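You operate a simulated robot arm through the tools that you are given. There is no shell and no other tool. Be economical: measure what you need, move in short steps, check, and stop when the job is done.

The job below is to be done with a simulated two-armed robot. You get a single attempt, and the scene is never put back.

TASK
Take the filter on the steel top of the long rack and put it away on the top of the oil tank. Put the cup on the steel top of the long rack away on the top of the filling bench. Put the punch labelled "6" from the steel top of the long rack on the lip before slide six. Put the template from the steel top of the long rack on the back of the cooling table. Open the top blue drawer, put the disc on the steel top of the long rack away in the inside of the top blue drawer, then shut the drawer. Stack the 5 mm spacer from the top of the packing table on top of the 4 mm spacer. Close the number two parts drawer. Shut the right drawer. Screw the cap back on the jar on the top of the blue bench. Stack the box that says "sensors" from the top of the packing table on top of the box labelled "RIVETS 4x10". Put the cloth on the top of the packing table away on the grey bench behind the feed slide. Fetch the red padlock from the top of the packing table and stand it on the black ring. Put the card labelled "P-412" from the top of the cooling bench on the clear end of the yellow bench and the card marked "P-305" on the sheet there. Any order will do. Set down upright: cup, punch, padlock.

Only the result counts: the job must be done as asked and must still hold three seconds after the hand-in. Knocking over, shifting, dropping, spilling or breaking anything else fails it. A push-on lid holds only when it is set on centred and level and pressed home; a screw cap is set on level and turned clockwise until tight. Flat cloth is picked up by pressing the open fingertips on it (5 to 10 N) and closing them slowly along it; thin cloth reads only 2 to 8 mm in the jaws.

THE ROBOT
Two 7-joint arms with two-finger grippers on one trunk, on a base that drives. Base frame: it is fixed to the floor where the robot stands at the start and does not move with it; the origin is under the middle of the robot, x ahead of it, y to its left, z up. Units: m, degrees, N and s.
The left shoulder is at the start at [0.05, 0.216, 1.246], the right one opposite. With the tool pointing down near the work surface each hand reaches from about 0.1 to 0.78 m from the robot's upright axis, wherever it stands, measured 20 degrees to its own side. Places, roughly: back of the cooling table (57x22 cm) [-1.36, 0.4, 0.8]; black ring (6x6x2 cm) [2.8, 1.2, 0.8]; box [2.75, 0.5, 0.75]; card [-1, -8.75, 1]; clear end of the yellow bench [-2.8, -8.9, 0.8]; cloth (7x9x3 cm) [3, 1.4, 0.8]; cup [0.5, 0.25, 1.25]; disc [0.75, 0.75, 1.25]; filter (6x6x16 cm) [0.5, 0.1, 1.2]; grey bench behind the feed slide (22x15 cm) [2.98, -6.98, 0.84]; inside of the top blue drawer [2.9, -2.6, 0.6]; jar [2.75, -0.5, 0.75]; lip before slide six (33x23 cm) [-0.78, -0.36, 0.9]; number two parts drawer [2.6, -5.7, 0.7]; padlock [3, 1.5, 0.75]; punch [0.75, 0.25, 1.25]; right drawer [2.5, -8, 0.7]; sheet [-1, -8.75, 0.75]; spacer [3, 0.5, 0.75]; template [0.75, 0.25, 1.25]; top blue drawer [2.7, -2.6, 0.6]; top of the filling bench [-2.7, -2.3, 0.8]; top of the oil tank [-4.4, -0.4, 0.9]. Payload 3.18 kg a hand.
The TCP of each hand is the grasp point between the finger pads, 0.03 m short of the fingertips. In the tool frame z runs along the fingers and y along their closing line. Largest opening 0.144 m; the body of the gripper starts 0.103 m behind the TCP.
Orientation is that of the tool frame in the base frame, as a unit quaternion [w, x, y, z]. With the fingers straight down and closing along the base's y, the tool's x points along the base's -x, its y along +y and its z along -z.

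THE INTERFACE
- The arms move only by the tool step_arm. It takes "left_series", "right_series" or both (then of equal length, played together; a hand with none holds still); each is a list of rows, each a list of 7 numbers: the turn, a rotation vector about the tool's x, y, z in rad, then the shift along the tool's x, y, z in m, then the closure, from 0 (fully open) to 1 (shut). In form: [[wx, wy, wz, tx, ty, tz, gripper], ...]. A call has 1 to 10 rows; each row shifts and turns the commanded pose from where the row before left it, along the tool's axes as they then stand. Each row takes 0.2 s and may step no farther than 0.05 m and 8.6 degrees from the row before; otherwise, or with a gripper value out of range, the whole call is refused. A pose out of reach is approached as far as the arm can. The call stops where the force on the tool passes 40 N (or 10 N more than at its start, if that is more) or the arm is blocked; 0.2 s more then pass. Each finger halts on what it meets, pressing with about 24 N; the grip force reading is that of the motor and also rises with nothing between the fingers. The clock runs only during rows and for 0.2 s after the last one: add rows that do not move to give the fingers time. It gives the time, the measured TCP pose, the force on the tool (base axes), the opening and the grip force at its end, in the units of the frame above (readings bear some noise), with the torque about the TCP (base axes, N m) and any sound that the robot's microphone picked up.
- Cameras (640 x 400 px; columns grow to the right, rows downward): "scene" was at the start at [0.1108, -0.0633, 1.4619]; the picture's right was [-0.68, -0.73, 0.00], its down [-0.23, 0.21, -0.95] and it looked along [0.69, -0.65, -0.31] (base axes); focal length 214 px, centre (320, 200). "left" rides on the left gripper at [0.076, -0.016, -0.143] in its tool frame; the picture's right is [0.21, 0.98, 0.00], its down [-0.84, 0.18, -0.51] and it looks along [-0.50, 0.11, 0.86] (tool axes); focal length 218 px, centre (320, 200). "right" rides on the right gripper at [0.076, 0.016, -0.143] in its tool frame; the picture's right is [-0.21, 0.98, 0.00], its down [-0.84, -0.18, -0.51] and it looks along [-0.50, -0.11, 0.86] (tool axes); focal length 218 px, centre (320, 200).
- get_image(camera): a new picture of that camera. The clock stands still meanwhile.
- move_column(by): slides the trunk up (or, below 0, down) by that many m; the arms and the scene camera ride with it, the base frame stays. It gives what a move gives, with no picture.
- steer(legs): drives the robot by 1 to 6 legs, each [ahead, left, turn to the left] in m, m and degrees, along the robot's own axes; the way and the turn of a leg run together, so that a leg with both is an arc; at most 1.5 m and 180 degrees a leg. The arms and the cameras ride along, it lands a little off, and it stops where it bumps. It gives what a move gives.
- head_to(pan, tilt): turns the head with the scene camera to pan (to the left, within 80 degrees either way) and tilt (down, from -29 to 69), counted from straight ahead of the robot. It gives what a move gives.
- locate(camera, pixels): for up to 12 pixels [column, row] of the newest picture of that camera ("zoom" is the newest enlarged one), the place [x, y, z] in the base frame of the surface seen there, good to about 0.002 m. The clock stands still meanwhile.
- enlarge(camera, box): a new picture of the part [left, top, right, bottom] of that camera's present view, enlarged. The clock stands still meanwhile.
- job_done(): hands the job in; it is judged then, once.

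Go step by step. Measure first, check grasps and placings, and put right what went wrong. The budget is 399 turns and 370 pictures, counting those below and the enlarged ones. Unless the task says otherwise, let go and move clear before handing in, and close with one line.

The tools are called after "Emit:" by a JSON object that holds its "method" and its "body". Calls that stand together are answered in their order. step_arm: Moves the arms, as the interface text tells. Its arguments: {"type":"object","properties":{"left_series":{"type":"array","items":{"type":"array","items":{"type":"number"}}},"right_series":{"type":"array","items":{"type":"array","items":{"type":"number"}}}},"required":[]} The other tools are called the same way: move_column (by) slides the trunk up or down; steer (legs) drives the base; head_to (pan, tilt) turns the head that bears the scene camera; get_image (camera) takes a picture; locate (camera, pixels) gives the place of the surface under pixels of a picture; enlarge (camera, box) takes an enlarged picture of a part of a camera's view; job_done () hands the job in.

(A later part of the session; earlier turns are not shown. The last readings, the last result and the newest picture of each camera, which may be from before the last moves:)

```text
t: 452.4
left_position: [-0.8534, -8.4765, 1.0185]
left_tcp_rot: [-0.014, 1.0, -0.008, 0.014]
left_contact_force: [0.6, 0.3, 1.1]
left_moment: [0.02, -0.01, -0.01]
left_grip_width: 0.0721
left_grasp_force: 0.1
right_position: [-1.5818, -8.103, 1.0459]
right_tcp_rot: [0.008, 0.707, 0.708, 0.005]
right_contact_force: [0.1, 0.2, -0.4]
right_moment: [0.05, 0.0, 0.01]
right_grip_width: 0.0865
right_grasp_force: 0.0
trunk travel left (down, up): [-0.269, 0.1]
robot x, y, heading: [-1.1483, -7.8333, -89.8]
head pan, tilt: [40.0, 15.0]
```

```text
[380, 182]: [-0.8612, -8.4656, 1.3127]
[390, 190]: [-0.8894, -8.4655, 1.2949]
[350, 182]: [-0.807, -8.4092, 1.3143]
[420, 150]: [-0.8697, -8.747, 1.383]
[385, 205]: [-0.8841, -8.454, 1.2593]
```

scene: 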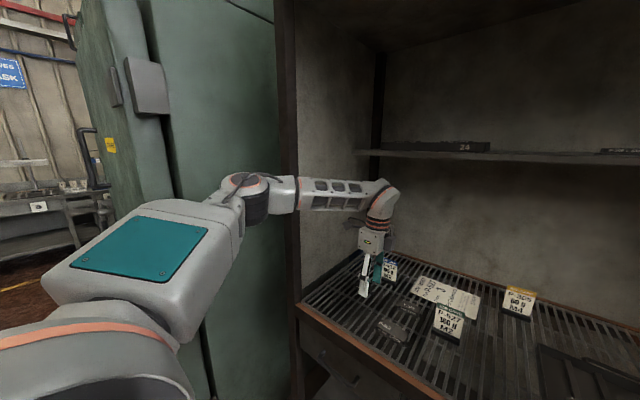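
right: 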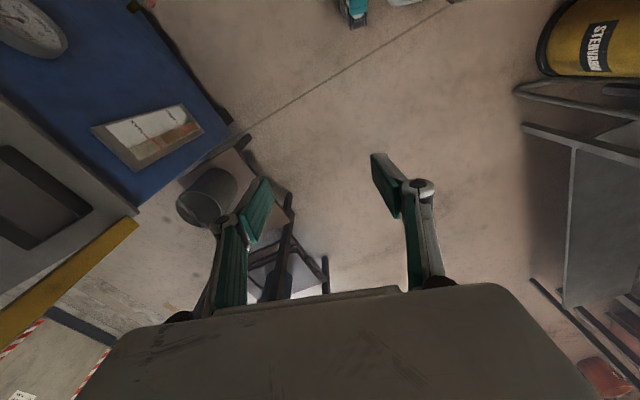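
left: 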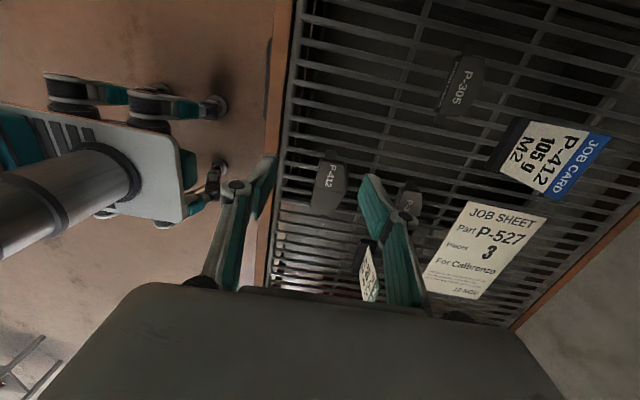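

The wrist clears the shelf. I shift the hand 5 cm left relative to the robot here, then recheck the elbow before going in.

Emit:
{"method": "step_arm", "body": {"left_series": [[0, 0, 0, 0.025, 0, 0, 0.5], [0, 0, 0, 0.025, 0, 0, 0.5], [0, 0, 0, 0.02, 0, 0, 0.5]]}}

Emit:
{"method": "get_image", "body": {"camera": "scene"}}

Emit:
{"method": "locate", "body": {"camera": "scene", "pixels": [[235, 180], [225, 188], [250, 180], [240, 200], [265, 185], [283, 185], [295, 170]]}}

```text
t: 453.2
left_position: [-0.7811, -8.4768, 1.0214]
left_tcp_rot: [-0.015, 1.0, -0.006, 0.014]
left_contact_force: [-0.7, -0.2, 0.3]
left_moment: [0.01, 0.01, 0.04]
left_grip_width: 0.0722
left_grasp_force: 0.1
right_position: [-1.5808, -8.102, 1.0449]
right_tcp_rot: [0.008, 0.706, 0.708, 0.006]
right_contact_force: [0.4, 0.2, 0.5]
right_moment: [-0.04, -0.02, 0.02]
right_grip_width: 0.0864
right_grasp_force: 0.0
trunk travel left (down, up): [-0.269, 0.1]
robot x, y, heading: [-1.1514, -7.832, -90.0]
head pan, tilt: [40.0, 15.0]
```

```text
256 pictures are left
```

scene: 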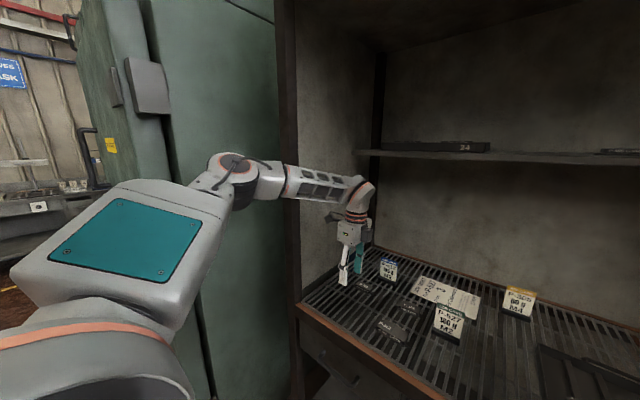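

```text
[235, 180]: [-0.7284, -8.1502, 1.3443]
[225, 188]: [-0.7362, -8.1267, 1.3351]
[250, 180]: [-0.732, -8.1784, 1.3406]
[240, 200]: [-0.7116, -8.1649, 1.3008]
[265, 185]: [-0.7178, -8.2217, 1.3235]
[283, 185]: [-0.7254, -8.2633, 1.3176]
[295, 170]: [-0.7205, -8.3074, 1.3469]
```

I shift the base 3 cm right, then advance 0.255.

Emit:
{"method": "steer", "body": {"legs": [[0, -0.032, 0], [0.15, 0, 0]]}}

Emit:
{"method": "get_image", "body": {"camera": "scene"}}

```text
t: 455.1
left_position: [-0.8164, -8.6256, 1.0209]
left_tcp_rot: [-0.016, 1.0, -0.008, 0.015]
left_contact_force: [0.2, -1.1, -0.1]
left_moment: [0.01, -0.01, 0.03]
left_grip_width: 0.0719
left_grasp_force: 0.0
right_position: [-1.6153, -8.2487, 1.0456]
right_tcp_rot: [0.008, 0.707, 0.707, 0.007]
right_contact_force: [0.3, -0.2, 1.0]
right_moment: [0.07, -0.02, -0.02]
right_grip_width: 0.0863
right_grasp_force: 0.1
trunk travel left (down, up): [-0.269, 0.1]
robot x, y, heading: [-1.1794, -7.9782, -90.1]
head pan, tilt: [40.0, 15.0]
```

```text
255 pictures are left
```

scene: 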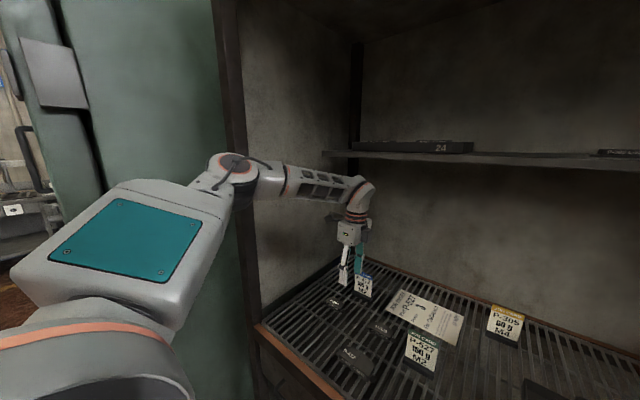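

The right hand would come close to the right post, so I bring it inward 8 cm, then advance 0.106.

Emit:
{"method": "step_arm", "body": {"right_series": [[0, 0, 0, 0, 0.04, 0, 0.6], [0, 0, 0, 0, 0.04, 0, 0.8]]}}

Emit:
{"method": "steer", "body": {"legs": [[0.106, 0, 0]]}}

Emit:
{"method": "get_image", "body": {"camera": "left"}}

Emit:
{"method": "get_image", "body": {"camera": "scene"}}

```text
t: 455.7
left_position: [-0.8158, -8.6248, 1.0205]
left_tcp_rot: [-0.014, 1.0, -0.008, 0.013]
left_contact_force: [0.2, -0.9, 0.4]
left_moment: [-0.01, 0.04, 0.0]
left_grip_width: 0.0721
left_grasp_force: 0.0
right_position: [-1.5457, -8.2739, 1.0619]
right_tcp_rot: [0.006, 0.708, 0.706, 0.005]
right_contact_force: [0.3, 0.0, 0.4]
right_moment: [0.03, 0.04, 0.02]
right_grip_width: 0.0287
right_grasp_force: 0.0
right hand out of reach, approached as far as the arm can: row 1, 2
trunk travel left (down, up): [-0.269, 0.1]
robot x, y, heading: [-1.1807, -7.979, -90.2]
head pan, tilt: [40.0, 15.0]
```

```text
t: 456.9
left_position: [-0.8165, -8.7326, 1.0211]
left_tcp_rot: [-0.016, 1.0, -0.008, 0.014]
left_contact_force: [0.1, 0.2, -1.1]
left_moment: [0.04, -0.02, 0.0]
left_grip_width: 0.0721
left_grasp_force: 0.0
right_position: [-1.5484, -8.3809, 1.0604]
right_tcp_rot: [0.006, 0.708, 0.706, 0.006]
right_contact_force: [-0.2, -1.4, 0.4]
right_moment: [0.01, -0.03, 0.01]
right_grip_width: 0.0288
right_grasp_force: 0.0
trunk travel left (down, up): [-0.269, 0.1]
robot x, y, heading: [-1.1819, -8.0912, -90.0]
head pan, tilt: [40.0, 15.0]
```

```text
254 pictures are left
```

left: 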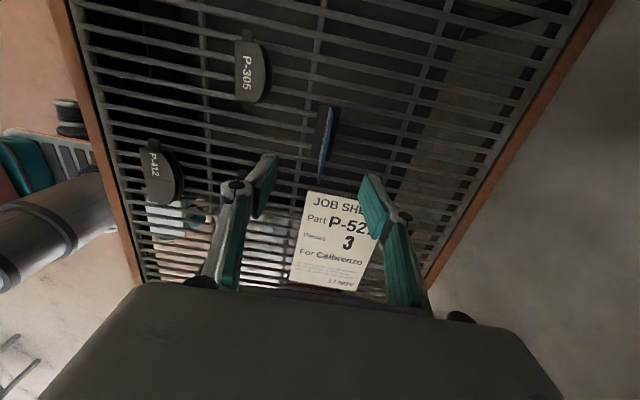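

```text
253 pictures are left
```

scene: 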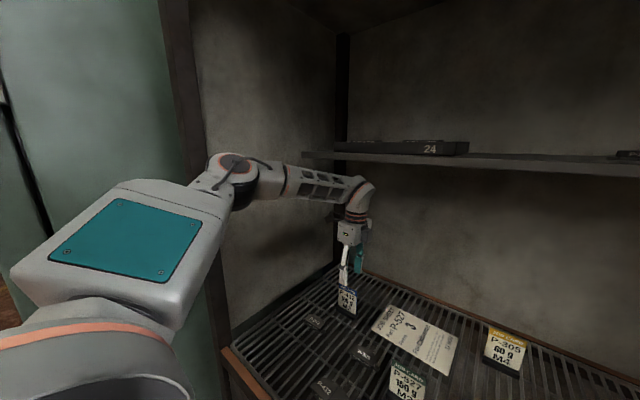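

The card stands edge-on between the fingers at (328,140). I lower 0.085 with the trunk and close.

Emit:
{"method": "move_column", "body": {"by": -0.085}}

Emit:
{"method": "step_arm", "body": {"left_series": [[0, 0, 0, 0, 0, 0, 0.65], [0, 0, 0, 0, 0, 0, 0.8], [0, 0, 0, 0, 0, 0, 0.9], [0, 0, 0, 0, 0, 0, 1], [0, 0, 0, 0, 0, 0, 1], [0, 0, 0, 0, 0, 0, 1]]}}

Emit:
{"method": "get_image", "body": {"camera": "left"}}

```text
t: 458.1
left_position: [-0.8171, -8.7292, 0.9386]
left_tcp_rot: [-0.013, 1.0, -0.007, 0.014]
left_contact_force: [-0.3, -0.4, 0.9]
left_moment: [-0.04, -0.02, -0.02]
left_grip_width: 0.0723
left_grasp_force: 0.0
right_position: [-1.5479, -8.3888, 0.9387]
right_tcp_rot: [-0.051, 0.706, 0.703, 0.065]
right_contact_force: [-0.6, 1.3, -0.1]
right_moment: [-0.04, 0.0, -0.01]
right_grip_width: 0.0289
right_grasp_force: 0.2
trunk travel left (down, up): [-0.184, 0.185]
robot x, y, heading: [-1.1849, -8.0854, -90.1]
head pan, tilt: [40.0, 15.0]
```

```text
t: 459.5
left_position: [-0.8173, -8.7308, 0.9354]
left_tcp_rot: [-0.015, 1.0, -0.008, 0.014]
left_contact_force: [-0.3, 0.5, 0.5]
left_moment: [0.0, 0.04, 0.0]
left_grip_width: 0.0058
left_grasp_force: 23.6
right_position: [-1.5469, -8.3914, 0.937]
right_tcp_rot: [-0.051, 0.706, 0.704, 0.064]
right_contact_force: [-0.2, -0.3, -0.1]
right_moment: [0.01, -0.02, 0.02]
right_grip_width: 0.0287
right_grasp_force: 0.0
trunk travel left (down, up): [-0.184, 0.185]
robot x, y, heading: [-1.1815, -8.0861, -90.1]
head pan, tilt: [40.0, 15.0]
```

```text
252 pictures are left
```

left: 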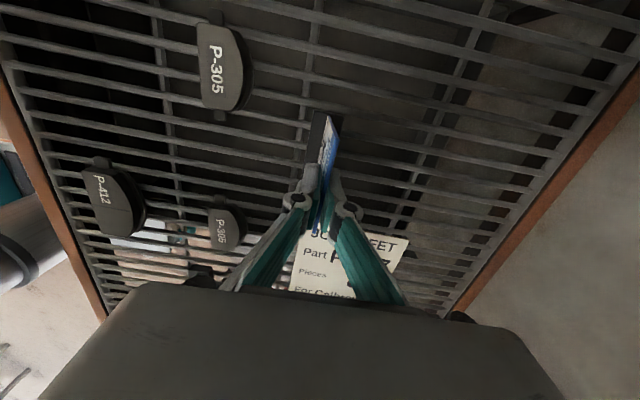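

P-412 is gripped (5.8 mm). I lift with the trunk and back straight out.

Emit:
{"method": "move_column", "body": {"by": 0.1}}

Emit:
{"method": "steer", "body": {"legs": [[-0.6, 0, 0]]}}

Emit:
{"method": "get_image", "body": {"camera": "left"}}

```text
t: 460.9
left_position: [-0.8169, -8.7306, 1.035]
left_tcp_rot: [-0.015, 1.0, -0.009, 0.014]
left_contact_force: [-0.6, 0.0, -0.4]
left_moment: [0.03, -0.02, 0.03]
left_grip_width: 0.0058
left_grasp_force: 23.6
right_position: [-1.5481, -8.3899, 1.0373]
right_tcp_rot: [-0.052, 0.706, 0.703, 0.065]
right_contact_force: [-0.4, 0.2, 0.7]
right_moment: [0.04, 0.01, -0.01]
right_grip_width: 0.0286
right_grasp_force: 0.0
trunk travel left (down, up): [-0.284, 0.085]
robot x, y, heading: [-1.1854, -8.0829, -90.3]
head pan, tilt: [40.0, 15.0]
```

```text
t: 464.3
left_position: [-0.8147, -8.1252, 1.0364]
left_tcp_rot: [-0.014, 1.0, -0.008, 0.015]
left_contact_force: [-0.4, 0.3, -0.9]
left_moment: [-0.03, 0.01, 0.02]
left_grip_width: 0.0063
left_grasp_force: 23.9
right_position: [-1.5457, -7.7873, 1.0379]
right_tcp_rot: [-0.05, 0.705, 0.704, 0.065]
right_contact_force: [1.1, -1.2, -0.3]
right_moment: [-0.04, -0.03, -0.02]
right_grip_width: 0.0289
right_grasp_force: 0.0
trunk travel left (down, up): [-0.284, 0.085]
robot x, y, heading: [-1.1815, -7.4859, -90.0]
head pan, tilt: [40.0, 15.0]
```

```text
251 pictures are left
```

left: 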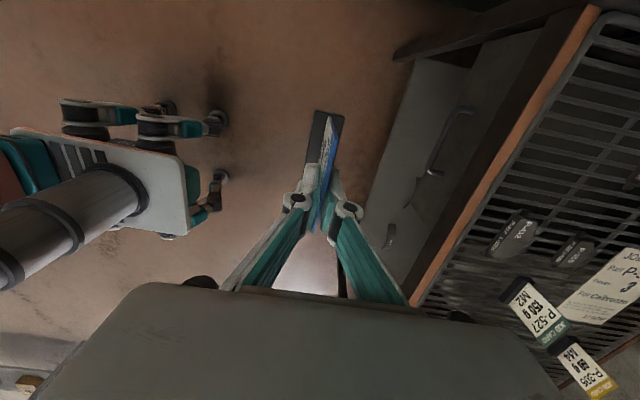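

I carry it west to the yellow bench and look at the clear end.

Emit:
{"method": "steer", "body": {"legs": [[0, -1.0, 0], [0, -0.98, 0]]}}

Emit:
{"method": "head_to", "body": {"pan": 15, "tilt": 28}}

Emit:
{"method": "get_image", "body": {"camera": "scene"}}

Emit:
{"method": "locate", "body": {"camera": "scene", "pixels": [[150, 220], [200, 220], [250, 230], [300, 240], [200, 240], [250, 205], [330, 210], [160, 200]]}}

```text
t: 481.9
left_position: [-2.7901, -8.1293, 1.0366]
left_tcp_rot: [-0.014, 1.0, -0.001, 0.014]
left_contact_force: [0.1, 0.4, -0.3]
left_moment: [0.02, 0.01, 0.01]
left_grip_width: 0.0059
left_grasp_force: 24.1
right_position: [-3.5257, -7.8, 1.0365]
right_tcp_rot: [-0.052, 0.7, 0.709, 0.065]
right_contact_force: [0.3, 0.8, 0.4]
right_moment: [-0.01, 0.03, -0.02]
right_grip_width: 0.0288
right_grasp_force: 0.1
trunk travel left (down, up): [-0.284, 0.085]
robot x, y, heading: [-3.1642, -7.4892, -89.2]
head pan, tilt: [40.0, 15.0]
```

```text
t: 482.8
left_position: [-2.7905, -8.1299, 1.0361]
left_tcp_rot: [-0.015, 1.0, -0.001, 0.015]
left_contact_force: [0.2, 0.0, -0.8]
left_moment: [0.03, 0.05, -0.02]
left_grip_width: 0.0062
left_grasp_force: 24.2
right_position: [-3.5259, -7.8011, 1.0367]
right_tcp_rot: [-0.052, 0.701, 0.709, 0.065]
right_contact_force: [-0.3, 0.2, 0.1]
right_moment: [0.0, 0.02, -0.01]
right_grip_width: 0.0289
right_grasp_force: 0.1
trunk travel left (down, up): [-0.284, 0.085]
robot x, y, heading: [-3.1642, -7.4871, -89.4]
head pan, tilt: [15.0, 28.0]
```

```text
250 pictures are left
```

scene: 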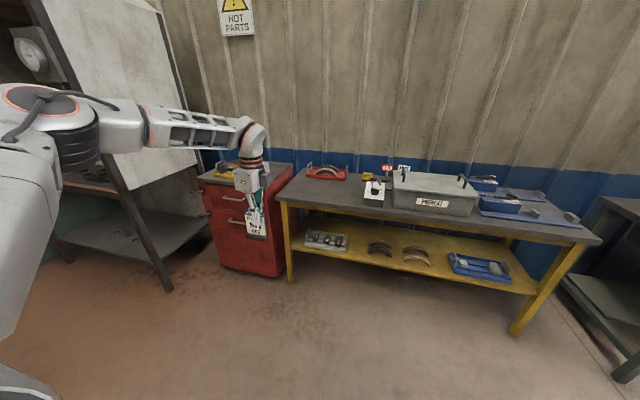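

```text
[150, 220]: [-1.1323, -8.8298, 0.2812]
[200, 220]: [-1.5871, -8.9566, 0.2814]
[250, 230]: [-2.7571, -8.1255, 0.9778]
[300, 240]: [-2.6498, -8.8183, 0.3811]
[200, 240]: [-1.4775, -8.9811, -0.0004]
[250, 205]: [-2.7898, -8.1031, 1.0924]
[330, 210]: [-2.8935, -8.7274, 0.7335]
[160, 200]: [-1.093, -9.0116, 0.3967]
```

Emit:
{"method": "locate", "body": {"camera": "scene", "pixels": [[320, 190], [300, 190], [345, 195], [325, 182], [362, 195], [290, 200], [300, 178], [370, 178]]}}

```text
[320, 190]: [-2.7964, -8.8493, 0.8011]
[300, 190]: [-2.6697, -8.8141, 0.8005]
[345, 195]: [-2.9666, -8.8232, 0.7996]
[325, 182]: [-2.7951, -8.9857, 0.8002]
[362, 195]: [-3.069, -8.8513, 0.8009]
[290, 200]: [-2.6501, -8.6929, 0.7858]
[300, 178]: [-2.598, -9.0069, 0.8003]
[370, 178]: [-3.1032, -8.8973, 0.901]
```

I drive 0.72 ahead over the clear end, then lower with the trunk.

Emit:
{"method": "steer", "body": {"legs": [[0.72, 0, -0.5]]}}

Emit:
{"method": "move_column", "body": {"by": -0.14}}

Emit:
{"method": "get_image", "body": {"camera": "scene"}}

```text
t: 486.8
left_position: [-2.7874, -8.8576, 1.0354]
left_tcp_rot: [-0.015, 1.0, -0.004, 0.014]
left_contact_force: [-0.1, -0.3, -0.1]
left_moment: [0.03, 0.02, -0.01]
left_grip_width: 0.0062
left_grasp_force: 24.4
right_position: [-3.5216, -8.5245, 1.0364]
right_tcp_rot: [-0.053, 0.703, 0.707, 0.065]
right_contact_force: [0.4, 0.2, 0.3]
right_moment: [0.0, 0.03, 0.02]
right_grip_width: 0.0291
right_grasp_force: 0.0
trunk travel left (down, up): [-0.284, 0.085]
robot x, y, heading: [-3.1555, -8.216, -89.7]
head pan, tilt: [15.0, 28.0]
```

```text
t: 488.4
left_position: [-2.7885, -8.8579, 0.8985]
left_tcp_rot: [-0.012, 1.0, -0.004, 0.014]
left_contact_force: [-0.7, 0.6, -0.2]
left_moment: [-0.04, 0.02, 0.01]
left_grip_width: 0.0062
left_grasp_force: 24.5
right_position: [-3.5215, -8.5265, 0.8728]
right_tcp_rot: [-0.095, 0.698, 0.702, 0.107]
right_contact_force: [0.6, 0.0, -0.1]
right_moment: [0.0, -0.01, -0.03]
right_grip_width: 0.0287
right_grasp_force: 0.2
trunk travel left (down, up): [-0.144, 0.225]
robot x, y, heading: [-3.1568, -8.2179, -89.6]
head pan, tilt: [15.0, 28.0]
```

```text
249 pictures are left
```

scene: 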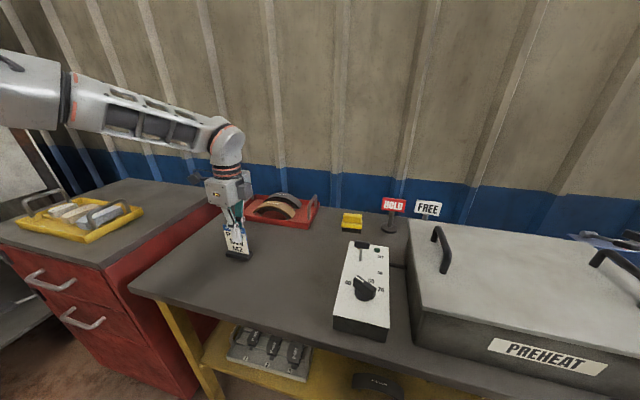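

Emit:
{"method": "move_column", "body": {"by": -0.012}}

Emit:
{"method": "move_column", "body": {"by": -0.004}}

```text
t: 489.0
left_position: [-2.7881, -8.8574, 0.8838]
left_tcp_rot: [-0.015, 1.0, -0.004, 0.013]
left_contact_force: [-0.5, 1.2, 9.5]
left_moment: [0.03, 0.05, 0.04]
left_grip_width: 0.0059
left_grasp_force: 23.7
right_position: [-3.5224, -8.5276, 0.8541]
right_tcp_rot: [-0.107, 0.697, 0.699, 0.121]
right_contact_force: [0.0, -0.9, 0.6]
right_moment: [0.02, 0.02, 0.02]
right_grip_width: 0.0287
right_grasp_force: 0.0
trunk travel left (down, up): [-0.132, 0.237]
robot x, y, heading: [-3.1584, -8.2176, -89.7]
head pan, tilt: [15.0, 28.0]
```

```text
t: 489.6
left_position: [-2.7877, -8.8566, 0.8819]
left_tcp_rot: [-0.013, 1.0, -0.004, 0.015]
left_contact_force: [0.4, 3.5, 20.5]
left_moment: [0.08, 0.01, 0.04]
left_grip_width: 0.0061
left_grasp_force: 23.7
right_position: [-3.5247, -8.5284, 0.8492]
right_tcp_rot: [-0.108, 0.696, 0.699, 0.122]
right_contact_force: [-0.2, -1.1, -0.5]
right_moment: [0.0, -0.03, 0.01]
right_grip_width: 0.0286
right_grasp_force: 0.1
trunk travel left (down, up): [-0.128, 0.241]
robot x, y, heading: [-3.1567, -8.2181, -89.7]
head pan, tilt: [15.0, 28.0]
```

Contact. I ease up 2 mm, open, and rise.

Emit:
{"method": "move_column", "body": {"by": 0.003}}

Emit:
{"method": "step_arm", "body": {"left_series": [[0, 0, 0, 0, 0, 0, 0.9], [0, 0, 0, 0, 0, 0, 0.8], [0, 0, 0, 0, 0, 0, 0.6], [0, 0, 0, 0, 0, 0, 0.5], [0, 0, 0, 0, 0, 0, 0.5]]}}

Emit:
{"method": "move_column", "body": {"by": 0.14}}

Emit:
{"method": "enlarge", "body": {"camera": "scene", "box": [130, 130, 350, 300]}}

```text
t: 490.1
left_position: [-2.787, -8.8571, 0.883]
left_tcp_rot: [-0.017, 1.0, -0.005, 0.013]
left_contact_force: [-1.7, 1.8, 8.7]
left_moment: [-0.05, 0.31, 0.0]
left_grip_width: 0.0061
left_grasp_force: 24.1
right_position: [-3.5233, -8.5295, 0.8526]
right_tcp_rot: [-0.108, 0.696, 0.699, 0.123]
right_contact_force: [-0.5, -0.6, 0.1]
right_moment: [0.0, 0.0, -0.01]
right_grip_width: 0.0288
right_grasp_force: 0.1
trunk travel left (down, up): [-0.131, 0.238]
robot x, y, heading: [-3.1573, -8.2195, -89.7]
head pan, tilt: [15.0, 28.0]
```

```text
t: 491.3
left_position: [-2.7886, -8.8574, 0.882]
left_tcp_rot: [-0.015, 1.0, -0.004, 0.013]
left_contact_force: [-0.7, -0.3, -0.7]
left_moment: [-0.01, -0.03, -0.05]
left_grip_width: 0.0719
left_grasp_force: 0.1
right_position: [-3.5237, -8.529, 0.853]
right_tcp_rot: [-0.109, 0.696, 0.699, 0.123]
right_contact_force: [-0.3, -1.0, 0.9]
right_moment: [0.02, 0.01, 0.03]
right_grip_width: 0.0287
right_grasp_force: 0.0
trunk travel left (down, up): [-0.131, 0.238]
robot x, y, heading: [-3.1592, -8.214, -89.8]
head pan, tilt: [15.0, 28.0]
```

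```text
t: 493.0
left_position: [-2.7889, -8.8585, 1.0229]
left_tcp_rot: [-0.015, 1.0, -0.004, 0.015]
left_contact_force: [0.3, 0.5, -0.9]
left_moment: [-0.03, 0.0, 0.04]
left_grip_width: 0.072
left_grasp_force: 0.0
right_position: [-3.5221, -8.5296, 0.9915]
right_tcp_rot: [-0.109, 0.696, 0.699, 0.124]
right_contact_force: [-0.3, -0.5, 0.3]
right_moment: [0.04, 0.01, 0.01]
right_grip_width: 0.0286
right_grasp_force: 0.2
trunk travel left (down, up): [-0.271, 0.098]
robot x, y, heading: [-3.16, -8.2129, -89.7]
head pan, tilt: [15.0, 28.0]
```

```text
2.35 times, centred on (240, 215) of scene
```

zoom: 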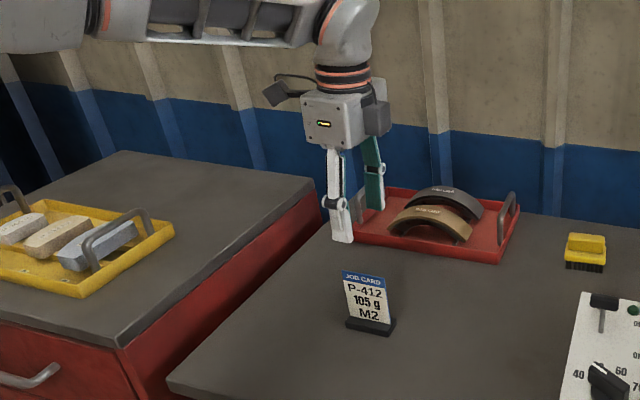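

P-412 stands on the clear end. I back out, and set the left hand a little more inward and forward for P-305.

Emit:
{"method": "steer", "body": {"legs": [[-0.72, 0, 0]]}}

Emit:
{"method": "step_arm", "body": {"left_series": [[0, 0, 0, -0.035, 0, 0, 0.5], [0, 0, 0, -0.035, 0.01, 0, 0.5], [0, 0, 0, -0.03, 0.01, 0, 0.5], [0, 0, 0, 0, 0.02, 0, 0.5], [0, 0, 0, 0, 0.02, 0, 0.5]]}}

Emit:
{"method": "steer", "body": {"legs": [[0, 1.0, 0], [0, 0.7, 0]]}}

Emit:
{"method": "head_to", "body": {"pan": 15, "tilt": 25}}

Emit:
{"method": "get_image", "body": {"camera": "scene"}}

```text
t: 496.9
left_position: [-2.7906, -8.1298, 1.0236]
left_tcp_rot: [-0.016, 1.0, -0.002, 0.013]
left_contact_force: [0.1, 0.4, 0.1]
left_moment: [-0.03, 0.01, 0.01]
left_grip_width: 0.0719
left_grasp_force: 0.0
right_position: [-3.5267, -7.8039, 0.9925]
right_tcp_rot: [-0.109, 0.694, 0.701, 0.122]
right_contact_force: [0.1, -1.0, -0.2]
right_moment: [0.0, -0.02, 0.01]
right_grip_width: 0.0289
right_grasp_force: 0.0
trunk travel left (down, up): [-0.271, 0.098]
robot x, y, heading: [-3.1659, -7.4913, -89.3]
head pan, tilt: [15.0, 28.0]
```

```text
t: 498.1
left_position: [-2.8567, -8.1304, 1.0208]
left_tcp_rot: [-0.013, 1.0, -0.003, 0.014]
left_contact_force: [-0.1, 0.7, -0.6]
left_moment: [-0.02, 0.04, 0.0]
left_grip_width: 0.0723
left_grasp_force: 0.0
left hand out of reach, approached as far as the arm can: row 2, 3, 4, 5
right_position: [-3.5281, -7.8038, 0.9921]
right_tcp_rot: [-0.109, 0.695, 0.7, 0.123]
right_contact_force: [-0.4, 0.3, 0.9]
right_moment: [-0.01, 0.03, -0.01]
right_grip_width: 0.0289
right_grasp_force: 0.0
trunk travel left (down, up): [-0.271, 0.098]
robot x, y, heading: [-3.1691, -7.489, -89.7]
head pan, tilt: [15.0, 28.0]
```

```text
t: 513.2
left_position: [-1.1668, -8.0968, 1.0223]
left_tcp_rot: [-0.015, 1.0, 0.004, 0.013]
left_contact_force: [-0.1, -1.0, -0.5]
left_moment: [-0.03, 0.02, -0.01]
left_grip_width: 0.0719
left_grasp_force: 0.1
right_position: [-1.8423, -7.7791, 0.9921]
right_tcp_rot: [-0.109, 0.689, 0.706, 0.121]
right_contact_force: [0.3, -0.1, 0.4]
right_moment: [-0.01, 0.02, -0.01]
right_grip_width: 0.0288
right_grasp_force: 0.1
trunk travel left (down, up): [-0.271, 0.098]
robot x, y, heading: [-1.4821, -7.4599, -88.6]
head pan, tilt: [15.0, 28.0]
```

```text
t: 513.9
left_position: [-1.1672, -8.0952, 1.0236]
left_tcp_rot: [-0.013, 1.0, 0.004, 0.013]
left_contact_force: [0.6, -0.4, 0.6]
left_moment: [0.05, 0.02, 0.0]
left_grip_width: 0.072
left_grasp_force: 0.1
right_position: [-1.8416, -7.7801, 0.9922]
right_tcp_rot: [-0.109, 0.69, 0.705, 0.121]
right_contact_force: [-0.4, 0.2, 0.1]
right_moment: [0.03, 0.0, 0.01]
right_grip_width: 0.0289
right_grasp_force: 0.0
trunk travel left (down, up): [-0.271, 0.098]
robot x, y, heading: [-1.4856, -7.459, -88.8]
head pan, tilt: [15.0, 25.0]
```

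```text
247 pictures are left
```

scene: 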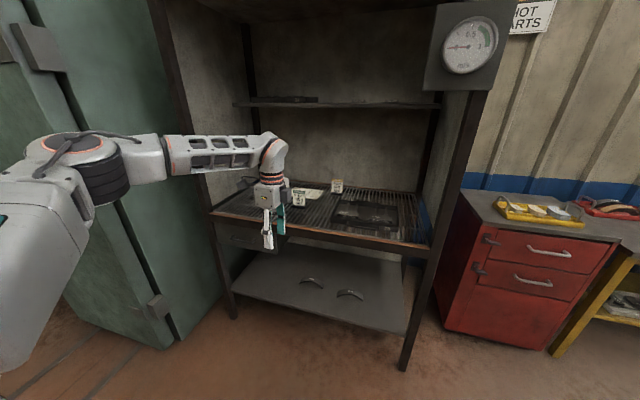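

Emit:
{"method": "locate", "body": {"camera": "scene", "pixels": [[300, 313], [330, 318], [400, 330], [320, 240], [250, 225], [455, 85], [430, 60], [470, 200], [338, 183]]}}

```text
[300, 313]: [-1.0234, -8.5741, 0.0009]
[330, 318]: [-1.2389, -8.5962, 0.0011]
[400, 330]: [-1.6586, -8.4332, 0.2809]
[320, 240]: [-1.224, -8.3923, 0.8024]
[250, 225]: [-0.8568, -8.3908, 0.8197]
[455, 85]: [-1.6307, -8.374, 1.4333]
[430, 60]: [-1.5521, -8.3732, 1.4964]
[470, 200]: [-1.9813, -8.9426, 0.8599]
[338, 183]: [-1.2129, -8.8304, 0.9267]
```

To gain reach I tilt the left hand 10° forward and extend, before driving in.

Emit:
{"method": "step_arm", "body": {"left_series": [[-0.085, 0, 0, 0, 0, 0, 0.5], [-0.085, 0, 0, 0, 0, 0, 0.5], [0, 0, 0, 0, 0.0197, 0.0034, 0.5], [0, 0, 0, 0, 0.0197, 0.0034, 0.5], [0, 0, 0, 0, 0.0148, 0.0026, 0.5]]}}

Emit:
{"method": "steer", "body": {"legs": [[0, 0, -1.2], [0.45, 0, 0]]}}

Emit:
{"method": "get_image", "body": {"camera": "scene"}}

Emit:
{"method": "get_image", "body": {"camera": "left"}}

```text
t: 515.1
left_position: [-1.1612, -8.1424, 1.0211]
left_tcp_rot: [0.072, 0.997, 0.004, 0.013]
left_contact_force: [0.3, 1.2, 0.6]
left_moment: [-0.01, -0.02, -0.01]
left_grip_width: 0.0721
left_grasp_force: 0.1
left hand out of reach, approached as far as the arm can: row 5
right_position: [-1.8433, -7.7793, 0.9917]
right_tcp_rot: [-0.109, 0.69, 0.705, 0.122]
right_contact_force: [-1.1, 0.2, -0.4]
right_moment: [-0.02, -0.05, -0.01]
right_grip_width: 0.0288
right_grasp_force: 0.0
trunk travel left (down, up): [-0.271, 0.098]
robot x, y, heading: [-1.4845, -7.459, -88.7]
head pan, tilt: [15.0, 25.0]
```

```text
t: 518.2
left_position: [-1.1754, -8.6084, 1.0211]
left_tcp_rot: [0.072, 0.997, -0.008, 0.013]
left_contact_force: [0.7, 0.1, -0.4]
left_moment: [0.03, 0.02, 0.04]
left_grip_width: 0.0719
left_grasp_force: 0.0
right_position: [-1.8482, -8.2301, 0.9923]
right_tcp_rot: [-0.109, 0.698, 0.697, 0.123]
right_contact_force: [0.0, -0.3, 0.1]
right_moment: [0.0, -0.01, 0.04]
right_grip_width: 0.0288
right_grasp_force: 0.1
trunk travel left (down, up): [-0.271, 0.098]
robot x, y, heading: [-1.4801, -7.9166, -89.9]
head pan, tilt: [15.0, 25.0]
```

```text
246 pictures are left
```

scene: 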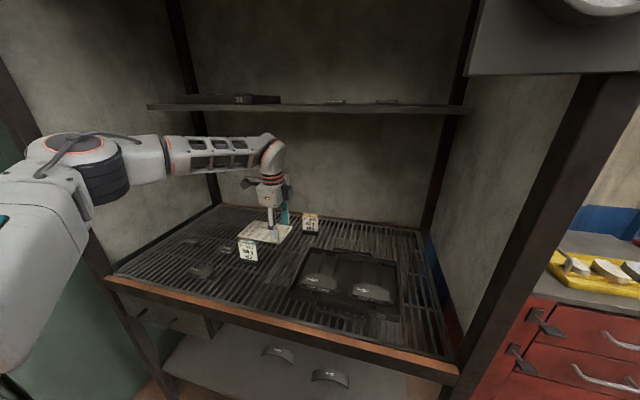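

```text
245 pictures are left
```

left: 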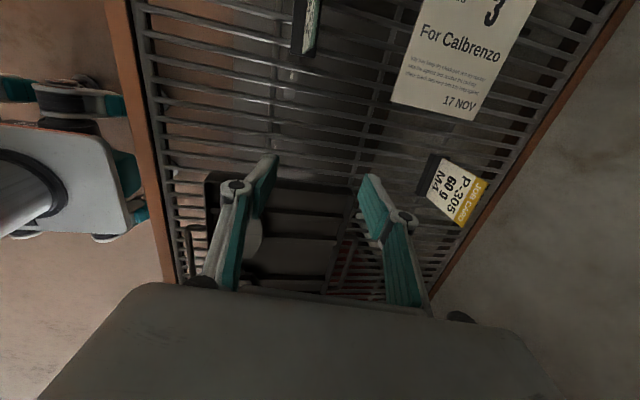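

Emit:
{"method": "locate", "body": {"camera": "left", "pixels": [[440, 185], [463, 200], [430, 180], [420, 200], [425, 160], [480, 195], [395, 100], [478, 120], [425, 5], [535, 10], [460, 50]]}}

Emit:
{"method": "locate", "body": {"camera": "scene", "pixels": [[309, 222], [290, 232], [240, 237], [262, 222], [280, 243], [265, 232], [435, 135], [480, 80]]}}

```text
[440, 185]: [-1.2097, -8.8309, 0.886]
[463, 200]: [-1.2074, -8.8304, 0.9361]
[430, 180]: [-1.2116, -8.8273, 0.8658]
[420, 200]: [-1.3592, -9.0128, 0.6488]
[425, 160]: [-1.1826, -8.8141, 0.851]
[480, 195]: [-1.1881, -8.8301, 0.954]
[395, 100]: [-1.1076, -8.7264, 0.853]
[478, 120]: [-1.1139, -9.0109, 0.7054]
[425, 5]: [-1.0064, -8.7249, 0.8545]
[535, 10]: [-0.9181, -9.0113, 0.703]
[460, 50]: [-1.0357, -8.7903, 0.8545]
```

```text
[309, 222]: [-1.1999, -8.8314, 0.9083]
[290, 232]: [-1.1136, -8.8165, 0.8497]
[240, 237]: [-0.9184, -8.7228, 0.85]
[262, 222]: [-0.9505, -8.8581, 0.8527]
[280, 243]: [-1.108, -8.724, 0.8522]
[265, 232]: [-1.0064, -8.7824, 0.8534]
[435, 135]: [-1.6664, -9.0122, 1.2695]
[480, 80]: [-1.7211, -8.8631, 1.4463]
```

Sheet spans x -0.91…-1.11, y -8.72…-8.86; P-305 at (-1.208,-8.830). I shift 3 cm right, then advance 0.222.

Emit:
{"method": "steer", "body": {"legs": [[0, -0.032, 0], [0.14, 0, 0]]}}

Emit:
{"method": "get_image", "body": {"camera": "scene"}}

Emit:
{"method": "get_image", "body": {"camera": "right"}}

```text
t: 520.1
left_position: [-1.205, -8.7459, 1.0196]
left_tcp_rot: [0.072, 0.997, -0.006, 0.013]
left_contact_force: [-0.9, -1.3, -0.1]
left_moment: [0.03, 0.03, -0.01]
left_grip_width: 0.0721
left_grasp_force: 0.1
right_position: [-1.8784, -8.3692, 0.991]
right_tcp_rot: [-0.109, 0.697, 0.698, 0.124]
right_contact_force: [-0.6, -1.0, 0.8]
right_moment: [0.06, -0.02, 0.02]
right_grip_width: 0.0288
right_grasp_force: 0.0
trunk travel left (down, up): [-0.271, 0.098]
robot x, y, heading: [-1.5174, -8.0585, -89.8]
head pan, tilt: [15.0, 25.0]
```

```text
244 pictures are left
```

scene: 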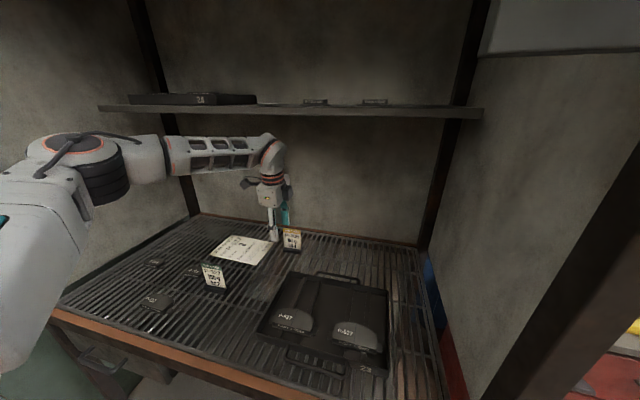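

```text
243 pictures are left
```

right: 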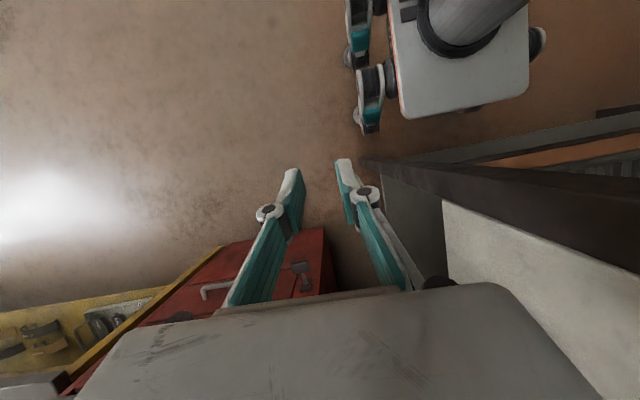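

Emit:
{"method": "steer", "body": {"legs": [[0.085, 0, 0]]}}

Emit:
{"method": "get_image", "body": {"camera": "left"}}

```text
t: 521.1
left_position: [-1.2058, -8.7943, 1.0222]
left_tcp_rot: [0.073, 0.997, -0.009, 0.013]
left_contact_force: [0.0, -0.5, -0.1]
left_moment: [-0.04, 0.04, -0.02]
left_grip_width: 0.0721
left_grasp_force: 0.1
right_position: [-1.8796, -8.4126, 0.992]
right_tcp_rot: [-0.108, 0.699, 0.696, 0.123]
right_contact_force: [-0.7, 0.7, 0.7]
right_moment: [-0.04, 0.02, 0.01]
right_grip_width: 0.0287
right_grasp_force: 0.0
trunk travel left (down, up): [-0.271, 0.098]
robot x, y, heading: [-1.5132, -8.1056, -89.8]
head pan, tilt: [15.0, 25.0]
stopped in leg 1: the robot was blocked; the commanded pose is now the measured one
```

```text
242 pictures are left
```

left: 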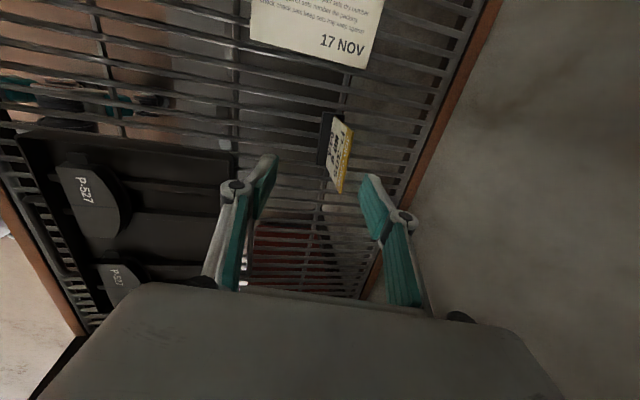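

A base wheel met the bench leg. I back 12 cm, then raise the trunk while lowering the arm (wrist level with the shoulder) to gain reach.

Emit:
{"method": "steer", "body": {"legs": [[-0.12, 0.05, 0]]}}

Emit:
{"method": "move_column", "body": {"by": 0.09}}

Emit:
{"method": "step_arm", "body": {"left_series": [[0, 0, 0, 0, -0.0052, 0.0296, 0.5], [0, 0, 0, 0, -0.0052, 0.0296, 0.5], [0, 0, 0, 0, -0.0052, 0.0296, 0.5], [0, 0, 0, 0, 0.0197, 0.0034, 0.5], [0, 0, 0, 0, 0.0197, 0.0034, 0.5], [0, 0, 0, 0, 0.0197, 0.0034, 0.5]]}}

```text
t: 522.4
left_position: [-1.1554, -8.6717, 1.0231]
left_tcp_rot: [0.073, 0.997, -0.008, 0.013]
left_contact_force: [0.5, -0.2, 0.5]
left_moment: [-0.02, 0.0, -0.01]
left_grip_width: 0.0718
left_grasp_force: 0.1
right_position: [-1.8289, -8.2928, 0.9931]
right_tcp_rot: [-0.108, 0.698, 0.697, 0.122]
right_contact_force: [0.4, -0.4, -0.7]
right_moment: [-0.07, 0.04, -0.01]
right_grip_width: 0.0288
right_grasp_force: 0.1
trunk travel left (down, up): [-0.271, 0.098]
robot x, y, heading: [-1.4637, -7.9815, -90.1]
head pan, tilt: [15.0, 25.0]
```

```text
t: 523.6
left_position: [-1.1561, -8.6719, 1.1332]
left_tcp_rot: [0.089, 0.996, -0.008, 0.011]
left_contact_force: [0.1, -0.3, -0.2]
left_moment: [0.01, 0.01, 0.03]
left_grip_width: 0.0719
left_grasp_force: 0.1
right_position: [-1.8288, -8.2958, 1.0806]
right_tcp_rot: [-0.108, 0.698, 0.697, 0.123]
right_contact_force: [0.4, -0.1, 0.6]
right_moment: [0.01, 0.0, 0.01]
right_grip_width: 0.0285
right_grasp_force: 0.1
trunk travel left (down, up): [-0.361, 0.008]
robot x, y, heading: [-1.4633, -7.9836, -90.0]
head pan, tilt: [15.0, 25.0]
```

```text
t: 525.0
left_position: [-1.1256, -8.6744, 1.0603]
left_tcp_rot: [0.09, 0.996, -0.007, 0.012]
left_contact_force: [-1.0, 0.3, 0.1]
left_moment: [0.0, -0.03, -0.04]
left_grip_width: 0.0719
left_grasp_force: 0.1
left hand out of reach, approached as far as the arm can: row 2, 3, 4, 5, 6
right_position: [-1.8295, -8.2947, 1.0815]
right_tcp_rot: [-0.108, 0.698, 0.697, 0.123]
right_contact_force: [-0.9, -0.2, -0.2]
right_moment: [0.0, 0.02, 0.03]
right_grip_width: 0.0288
right_grasp_force: 0.1
trunk travel left (down, up): [-0.361, 0.008]
robot x, y, heading: [-1.4608, -7.9838, -90.1]
head pan, tilt: [15.0, 25.0]
```

Reach is capped near 0.69. I bring the hand inward 5 cm, return the trunk down, and retry with the base more to the east so the wheel passes the leg.

Emit:
{"method": "step_arm", "body": {"left_series": [[0, 0, 0, -0.025, 0, 0, 0.5], [0, 0, 0, -0.025, 0, 0, 0.5], [0, 0, 0, 0, 0, 0, 0.5]]}}

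Emit:
{"method": "move_column", "body": {"by": -0.035}}

```text
t: 525.8
left_position: [-1.1641, -8.6555, 1.0643]
left_tcp_rot: [0.09, 0.996, -0.007, 0.01]
left_contact_force: [0.2, -0.5, -0.3]
left_moment: [-0.03, -0.02, -0.02]
left_grip_width: 0.0721
left_grasp_force: 0.0
left hand out of reach, approached as far as the arm can: row 1, 2
right_position: [-1.8292, -8.2944, 1.0826]
right_tcp_rot: [-0.108, 0.699, 0.696, 0.123]
right_contact_force: [-0.5, 0.5, 0.3]
right_moment: [-0.03, -0.01, 0.02]
right_grip_width: 0.0287
right_grasp_force: 0.0
trunk travel left (down, up): [-0.361, 0.008]
robot x, y, heading: [-1.4657, -7.9837, -90.2]
head pan, tilt: [15.0, 25.0]
```

```text
t: 526.6
left_position: [-1.1642, -8.6549, 1.0292]
left_tcp_rot: [0.091, 0.996, -0.008, 0.012]
left_contact_force: [0.6, 0.2, 0.8]
left_moment: [-0.02, -0.03, 0.02]
left_grip_width: 0.072
left_grasp_force: 0.1
right_position: [-1.8284, -8.2953, 1.0481]
right_tcp_rot: [-0.108, 0.699, 0.697, 0.123]
right_contact_force: [0.3, 0.7, -0.8]
right_moment: [0.0, -0.01, -0.01]
right_grip_width: 0.0289
right_grasp_force: 0.0
trunk travel left (down, up): [-0.326, 0.043]
robot x, y, heading: [-1.4633, -7.9866, -90.1]
head pan, tilt: [15.0, 25.0]
```

Turning the robot 8° to the right lets the base stand farther east while the hand reaches P-305. I turn and re-measure.

Emit:
{"method": "steer", "body": {"legs": [[0, 0.045, 0], [0, 0, -8]]}}

Emit:
{"method": "get_image", "body": {"camera": "left"}}

Emit:
{"method": "get_image", "body": {"camera": "right"}}

```text
t: 528.3
left_position: [-1.2159, -8.6892, 1.029]
left_tcp_rot: [0.091, 0.993, -0.077, 0.007]
left_contact_force: [0.9, -0.2, -0.4]
left_moment: [-0.03, 0.01, 0.0]
left_grip_width: 0.072
left_grasp_force: 0.1
right_position: [-1.8231, -8.241, 1.0464]
right_tcp_rot: [-0.1, 0.745, 0.646, 0.13]
right_contact_force: [-0.6, 0.3, -0.4]
right_moment: [0.01, -0.04, -0.01]
right_grip_width: 0.0287
right_grasp_force: 0.1
trunk travel left (down, up): [-0.326, 0.043]
robot x, y, heading: [-1.4183, -7.9808, -98.0]
head pan, tilt: [15.0, 25.0]
```

```text
241 pictures are left
```

left: 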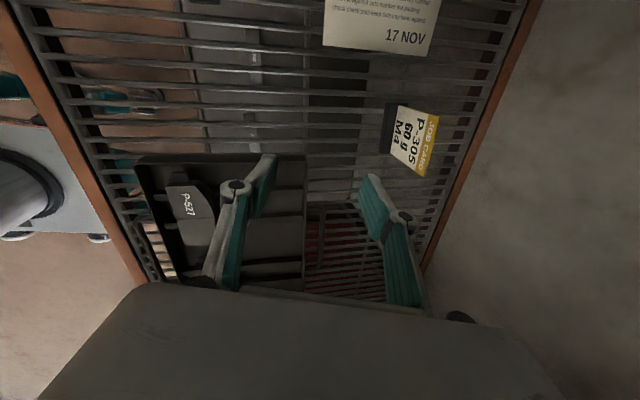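

```text
240 pictures are left
```

right: 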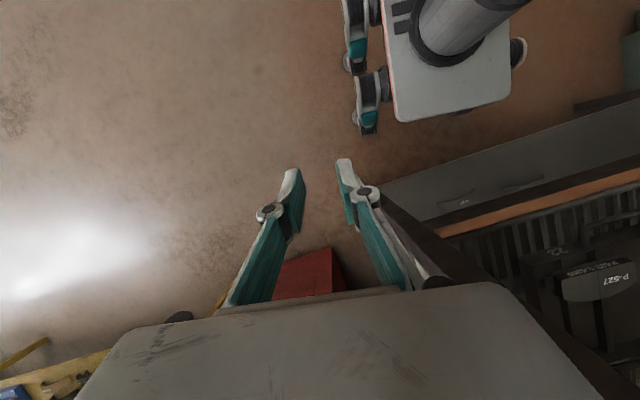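

The right gripper would pass the post closely; I move it 4 cm outward first, then advance.

Emit:
{"method": "step_arm", "body": {"right_series": [[0, 0, 0, 0, -0.03, -0.01, 0.8], [0, 0, 0, 0, -0.03, -0.01, 0.8]]}}

Emit:
{"method": "steer", "body": {"legs": [[0, 0.028, 0], [0.08, 0, 0]]}}

Emit:
{"method": "get_image", "body": {"camera": "left"}}

```text
t: 528.9
left_position: [-1.2154, -8.69, 1.0292]
left_tcp_rot: [0.09, 0.993, -0.076, 0.005]
left_contact_force: [0.2, -0.4, 0.1]
left_moment: [0.0, 0.05, -0.01]
left_grip_width: 0.0721
left_grasp_force: 0.1
right_position: [-1.8639, -8.2398, 1.0578]
right_tcp_rot: [-0.099, 0.745, 0.646, 0.13]
right_contact_force: [0.0, -0.8, -0.5]
right_moment: [0.03, 0.04, 0.02]
right_grip_width: 0.0288
right_grasp_force: 0.1
right hand out of reach, approached as far as the arm can: row 2
trunk travel left (down, up): [-0.326, 0.043]
robot x, y, heading: [-1.419, -7.9832, -97.8]
head pan, tilt: [15.0, 25.0]
```

```text
t: 530.5
left_position: [-1.1982, -8.7733, 1.0295]
left_tcp_rot: [0.09, 0.993, -0.077, 0.005]
left_contact_force: [-0.3, -1.0, 0.5]
left_moment: [0.02, 0.02, 0.0]
left_grip_width: 0.0722
left_grasp_force: 0.0
right_position: [-1.847, -8.3217, 1.0571]
right_tcp_rot: [-0.1, 0.745, 0.647, 0.13]
right_contact_force: [-0.2, 0.1, -0.2]
right_moment: [0.03, -0.07, -0.02]
right_grip_width: 0.0288
right_grasp_force: 0.1
trunk travel left (down, up): [-0.326, 0.043]
robot x, y, heading: [-1.4021, -8.0659, -97.9]
head pan, tilt: [15.0, 25.0]
```

```text
239 pictures are left
```

left: 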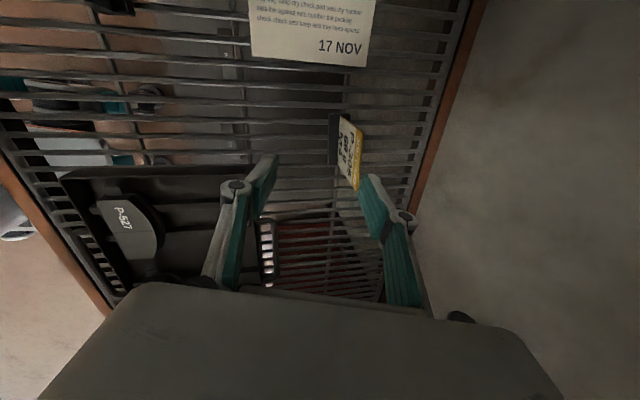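

Emit:
{"method": "steer", "body": {"legs": [[0.058, 0, 0]]}}

Emit:
{"method": "get_image", "body": {"camera": "left"}}

```text
t: 531.4
left_position: [-1.1979, -8.7993, 1.0291]
left_tcp_rot: [0.09, 0.993, -0.072, 0.006]
left_contact_force: [-0.2, 1.3, -0.8]
left_moment: [-0.01, -0.02, 0.01]
left_grip_width: 0.0721
left_grasp_force: 0.0
right_position: [-1.8508, -8.3532, 1.0582]
right_tcp_rot: [-0.099, 0.743, 0.649, 0.129]
right_contact_force: [0.3, 0.3, 0.2]
right_moment: [-0.01, -0.02, 0.02]
right_grip_width: 0.0289
right_grasp_force: 0.0
trunk travel left (down, up): [-0.326, 0.043]
robot x, y, heading: [-1.4083, -8.0941, -97.7]
head pan, tilt: [15.0, 25.0]
stopped in leg 1: the robot was blocked; the commanded pose is now the measured one
```

```text
238 pictures are left
```

left: 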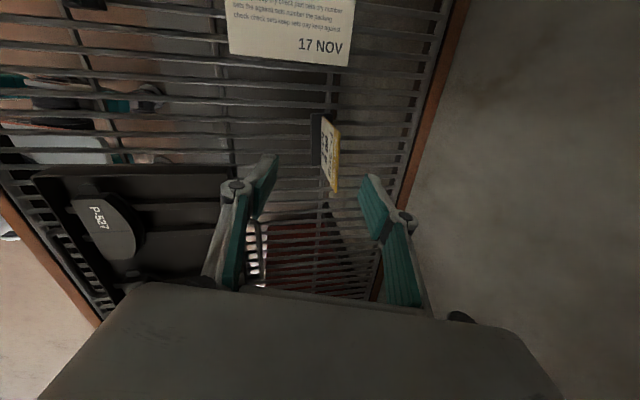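

Blocked again 3 cm short. The card still lies within the opened fingers' span, so I open wider, lower, and close slowly, drawing the card between the pads.

Emit:
{"method": "step_arm", "body": {"left_series": [[0, 0, 0, 0, 0, 0, 0.35], [0, 0, 0, 0, 0, 0, 0.2], [0, 0, 0, 0, 0, 0, 0.2]]}}

Emit:
{"method": "move_column", "body": {"by": -0.09}}

Emit:
{"method": "get_image", "body": {"camera": "left"}}

```text
t: 532.2
left_position: [-1.1985, -8.7992, 1.0287]
left_tcp_rot: [0.091, 0.993, -0.072, 0.007]
left_contact_force: [0.2, -0.4, 0.4]
left_moment: [0.03, -0.02, 0.02]
left_grip_width: 0.1154
left_grasp_force: 0.1
right_position: [-1.8516, -8.3543, 1.0584]
right_tcp_rot: [-0.101, 0.743, 0.649, 0.129]
right_contact_force: [0.2, -0.1, -0.9]
right_moment: [0.0, 0.02, 0.0]
right_grip_width: 0.0289
right_grasp_force: 0.1
trunk travel left (down, up): [-0.326, 0.043]
robot x, y, heading: [-1.4076, -8.0902, -97.5]
head pan, tilt: [15.0, 25.0]
```

```text
t: 533.5
left_position: [-1.1994, -8.7983, 0.9403]
left_tcp_rot: [0.091, 0.993, -0.073, 0.006]
left_contact_force: [-0.2, 1.0, 1.0]
left_moment: [-0.02, -0.02, 0.01]
left_grip_width: 0.1154
left_grasp_force: 0.0
right_position: [-1.8526, -8.3519, 0.9693]
right_tcp_rot: [-0.099, 0.743, 0.649, 0.13]
right_contact_force: [-0.5, 0.4, 1.0]
right_moment: [-0.02, 0.01, -0.01]
right_grip_width: 0.029
right_grasp_force: 0.1
trunk travel left (down, up): [-0.236, 0.133]
robot x, y, heading: [-1.406, -8.0927, -97.5]
head pan, tilt: [15.0, 25.0]
```

```text
237 pictures are left
```

left: 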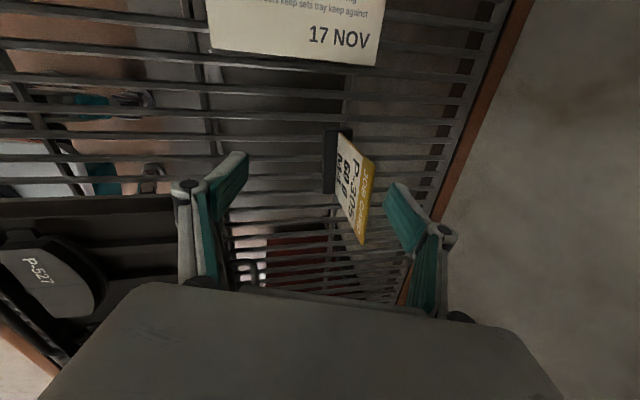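

The card is between the open fingers. I try a little more tilt and extension to centre on it before closing.

Emit:
{"method": "step_arm", "body": {"left_series": [[-0.06, 0, 0, 0, 0, 0, 0.2], [0, 0, 0, 0, 0.015, 0.004, 0.2], [-0.06, 0, 0, 0, 0, 0, 0.2], [0, 0, 0, 0, 0.015, 0.004, 0.2], [0, 0, 0, 0, 0, 0, 0.2]]}}

Emit:
{"method": "get_image", "body": {"camera": "left"}}

```text
t: 534.7
left_position: [-1.202, -8.8277, 0.9398]
left_tcp_rot: [0.15, 0.986, -0.073, 0.002]
left_contact_force: [0.0, -1.0, 0.3]
left_moment: [-0.04, -0.01, 0.01]
left_grip_width: 0.1152
left_grasp_force: 0.1
right_position: [-1.851, -8.3522, 0.9678]
right_tcp_rot: [-0.099, 0.743, 0.65, 0.128]
right_contact_force: [-0.5, 0.0, 0.0]
right_moment: [-0.02, -0.01, 0.01]
right_grip_width: 0.0288
right_grasp_force: 0.1
trunk travel left (down, up): [-0.236, 0.133]
robot x, y, heading: [-1.4082, -8.0947, -97.5]
head pan, tilt: [15.0, 25.0]
```

```text
236 pictures are left
```

left: 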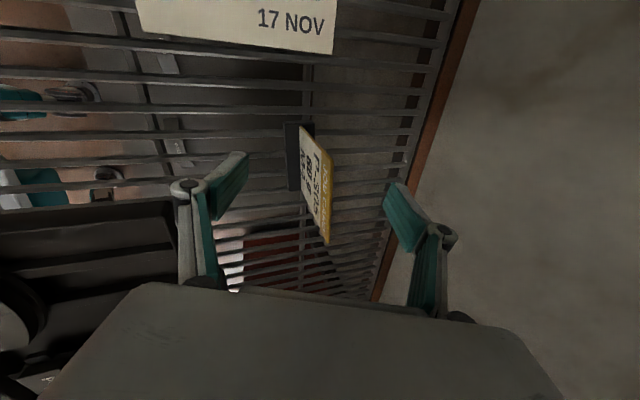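

The hand is centred on the card now (17° tilt). I close slowly.

Emit:
{"method": "step_arm", "body": {"left_series": [[0, 0, 0, 0, 0, 0, 0.4], [0, 0, 0, 0, 0, 0, 0.6], [0, 0, 0, 0, 0, 0, 0.75], [0, 0, 0, 0, 0, 0, 0.85], [0, 0, 0, 0, 0, 0, 0.92], [0, 0, 0, 0, 0, 0, 1], [0, 0, 0, 0, 0, 0, 1], [0, 0, 0, 0, 0, 0, 1]]}}

Emit:
{"method": "get_image", "body": {"camera": "left"}}

```text
t: 536.5
left_position: [-1.2031, -8.8292, 0.9397]
left_tcp_rot: [0.149, 0.986, -0.072, 0.001]
left_contact_force: [-0.8, 0.1, -0.6]
left_moment: [-0.04, 0.01, 0.0]
left_grip_width: 0.0059
left_grasp_force: 24.3
right_position: [-1.8516, -8.354, 0.9682]
right_tcp_rot: [-0.1, 0.743, 0.649, 0.13]
right_contact_force: [0.4, 0.1, -0.4]
right_moment: [0.02, -0.01, -0.02]
right_grip_width: 0.0288
right_grasp_force: 0.1
trunk travel left (down, up): [-0.236, 0.133]
robot x, y, heading: [-1.4111, -8.0923, -97.6]
head pan, tilt: [15.0, 25.0]
```

```text
235 pictures are left
```

left: 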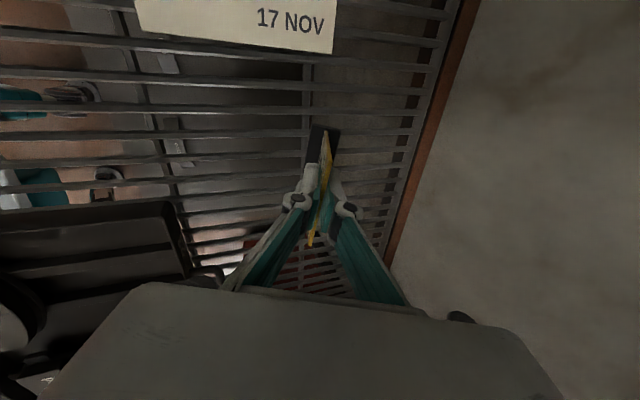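

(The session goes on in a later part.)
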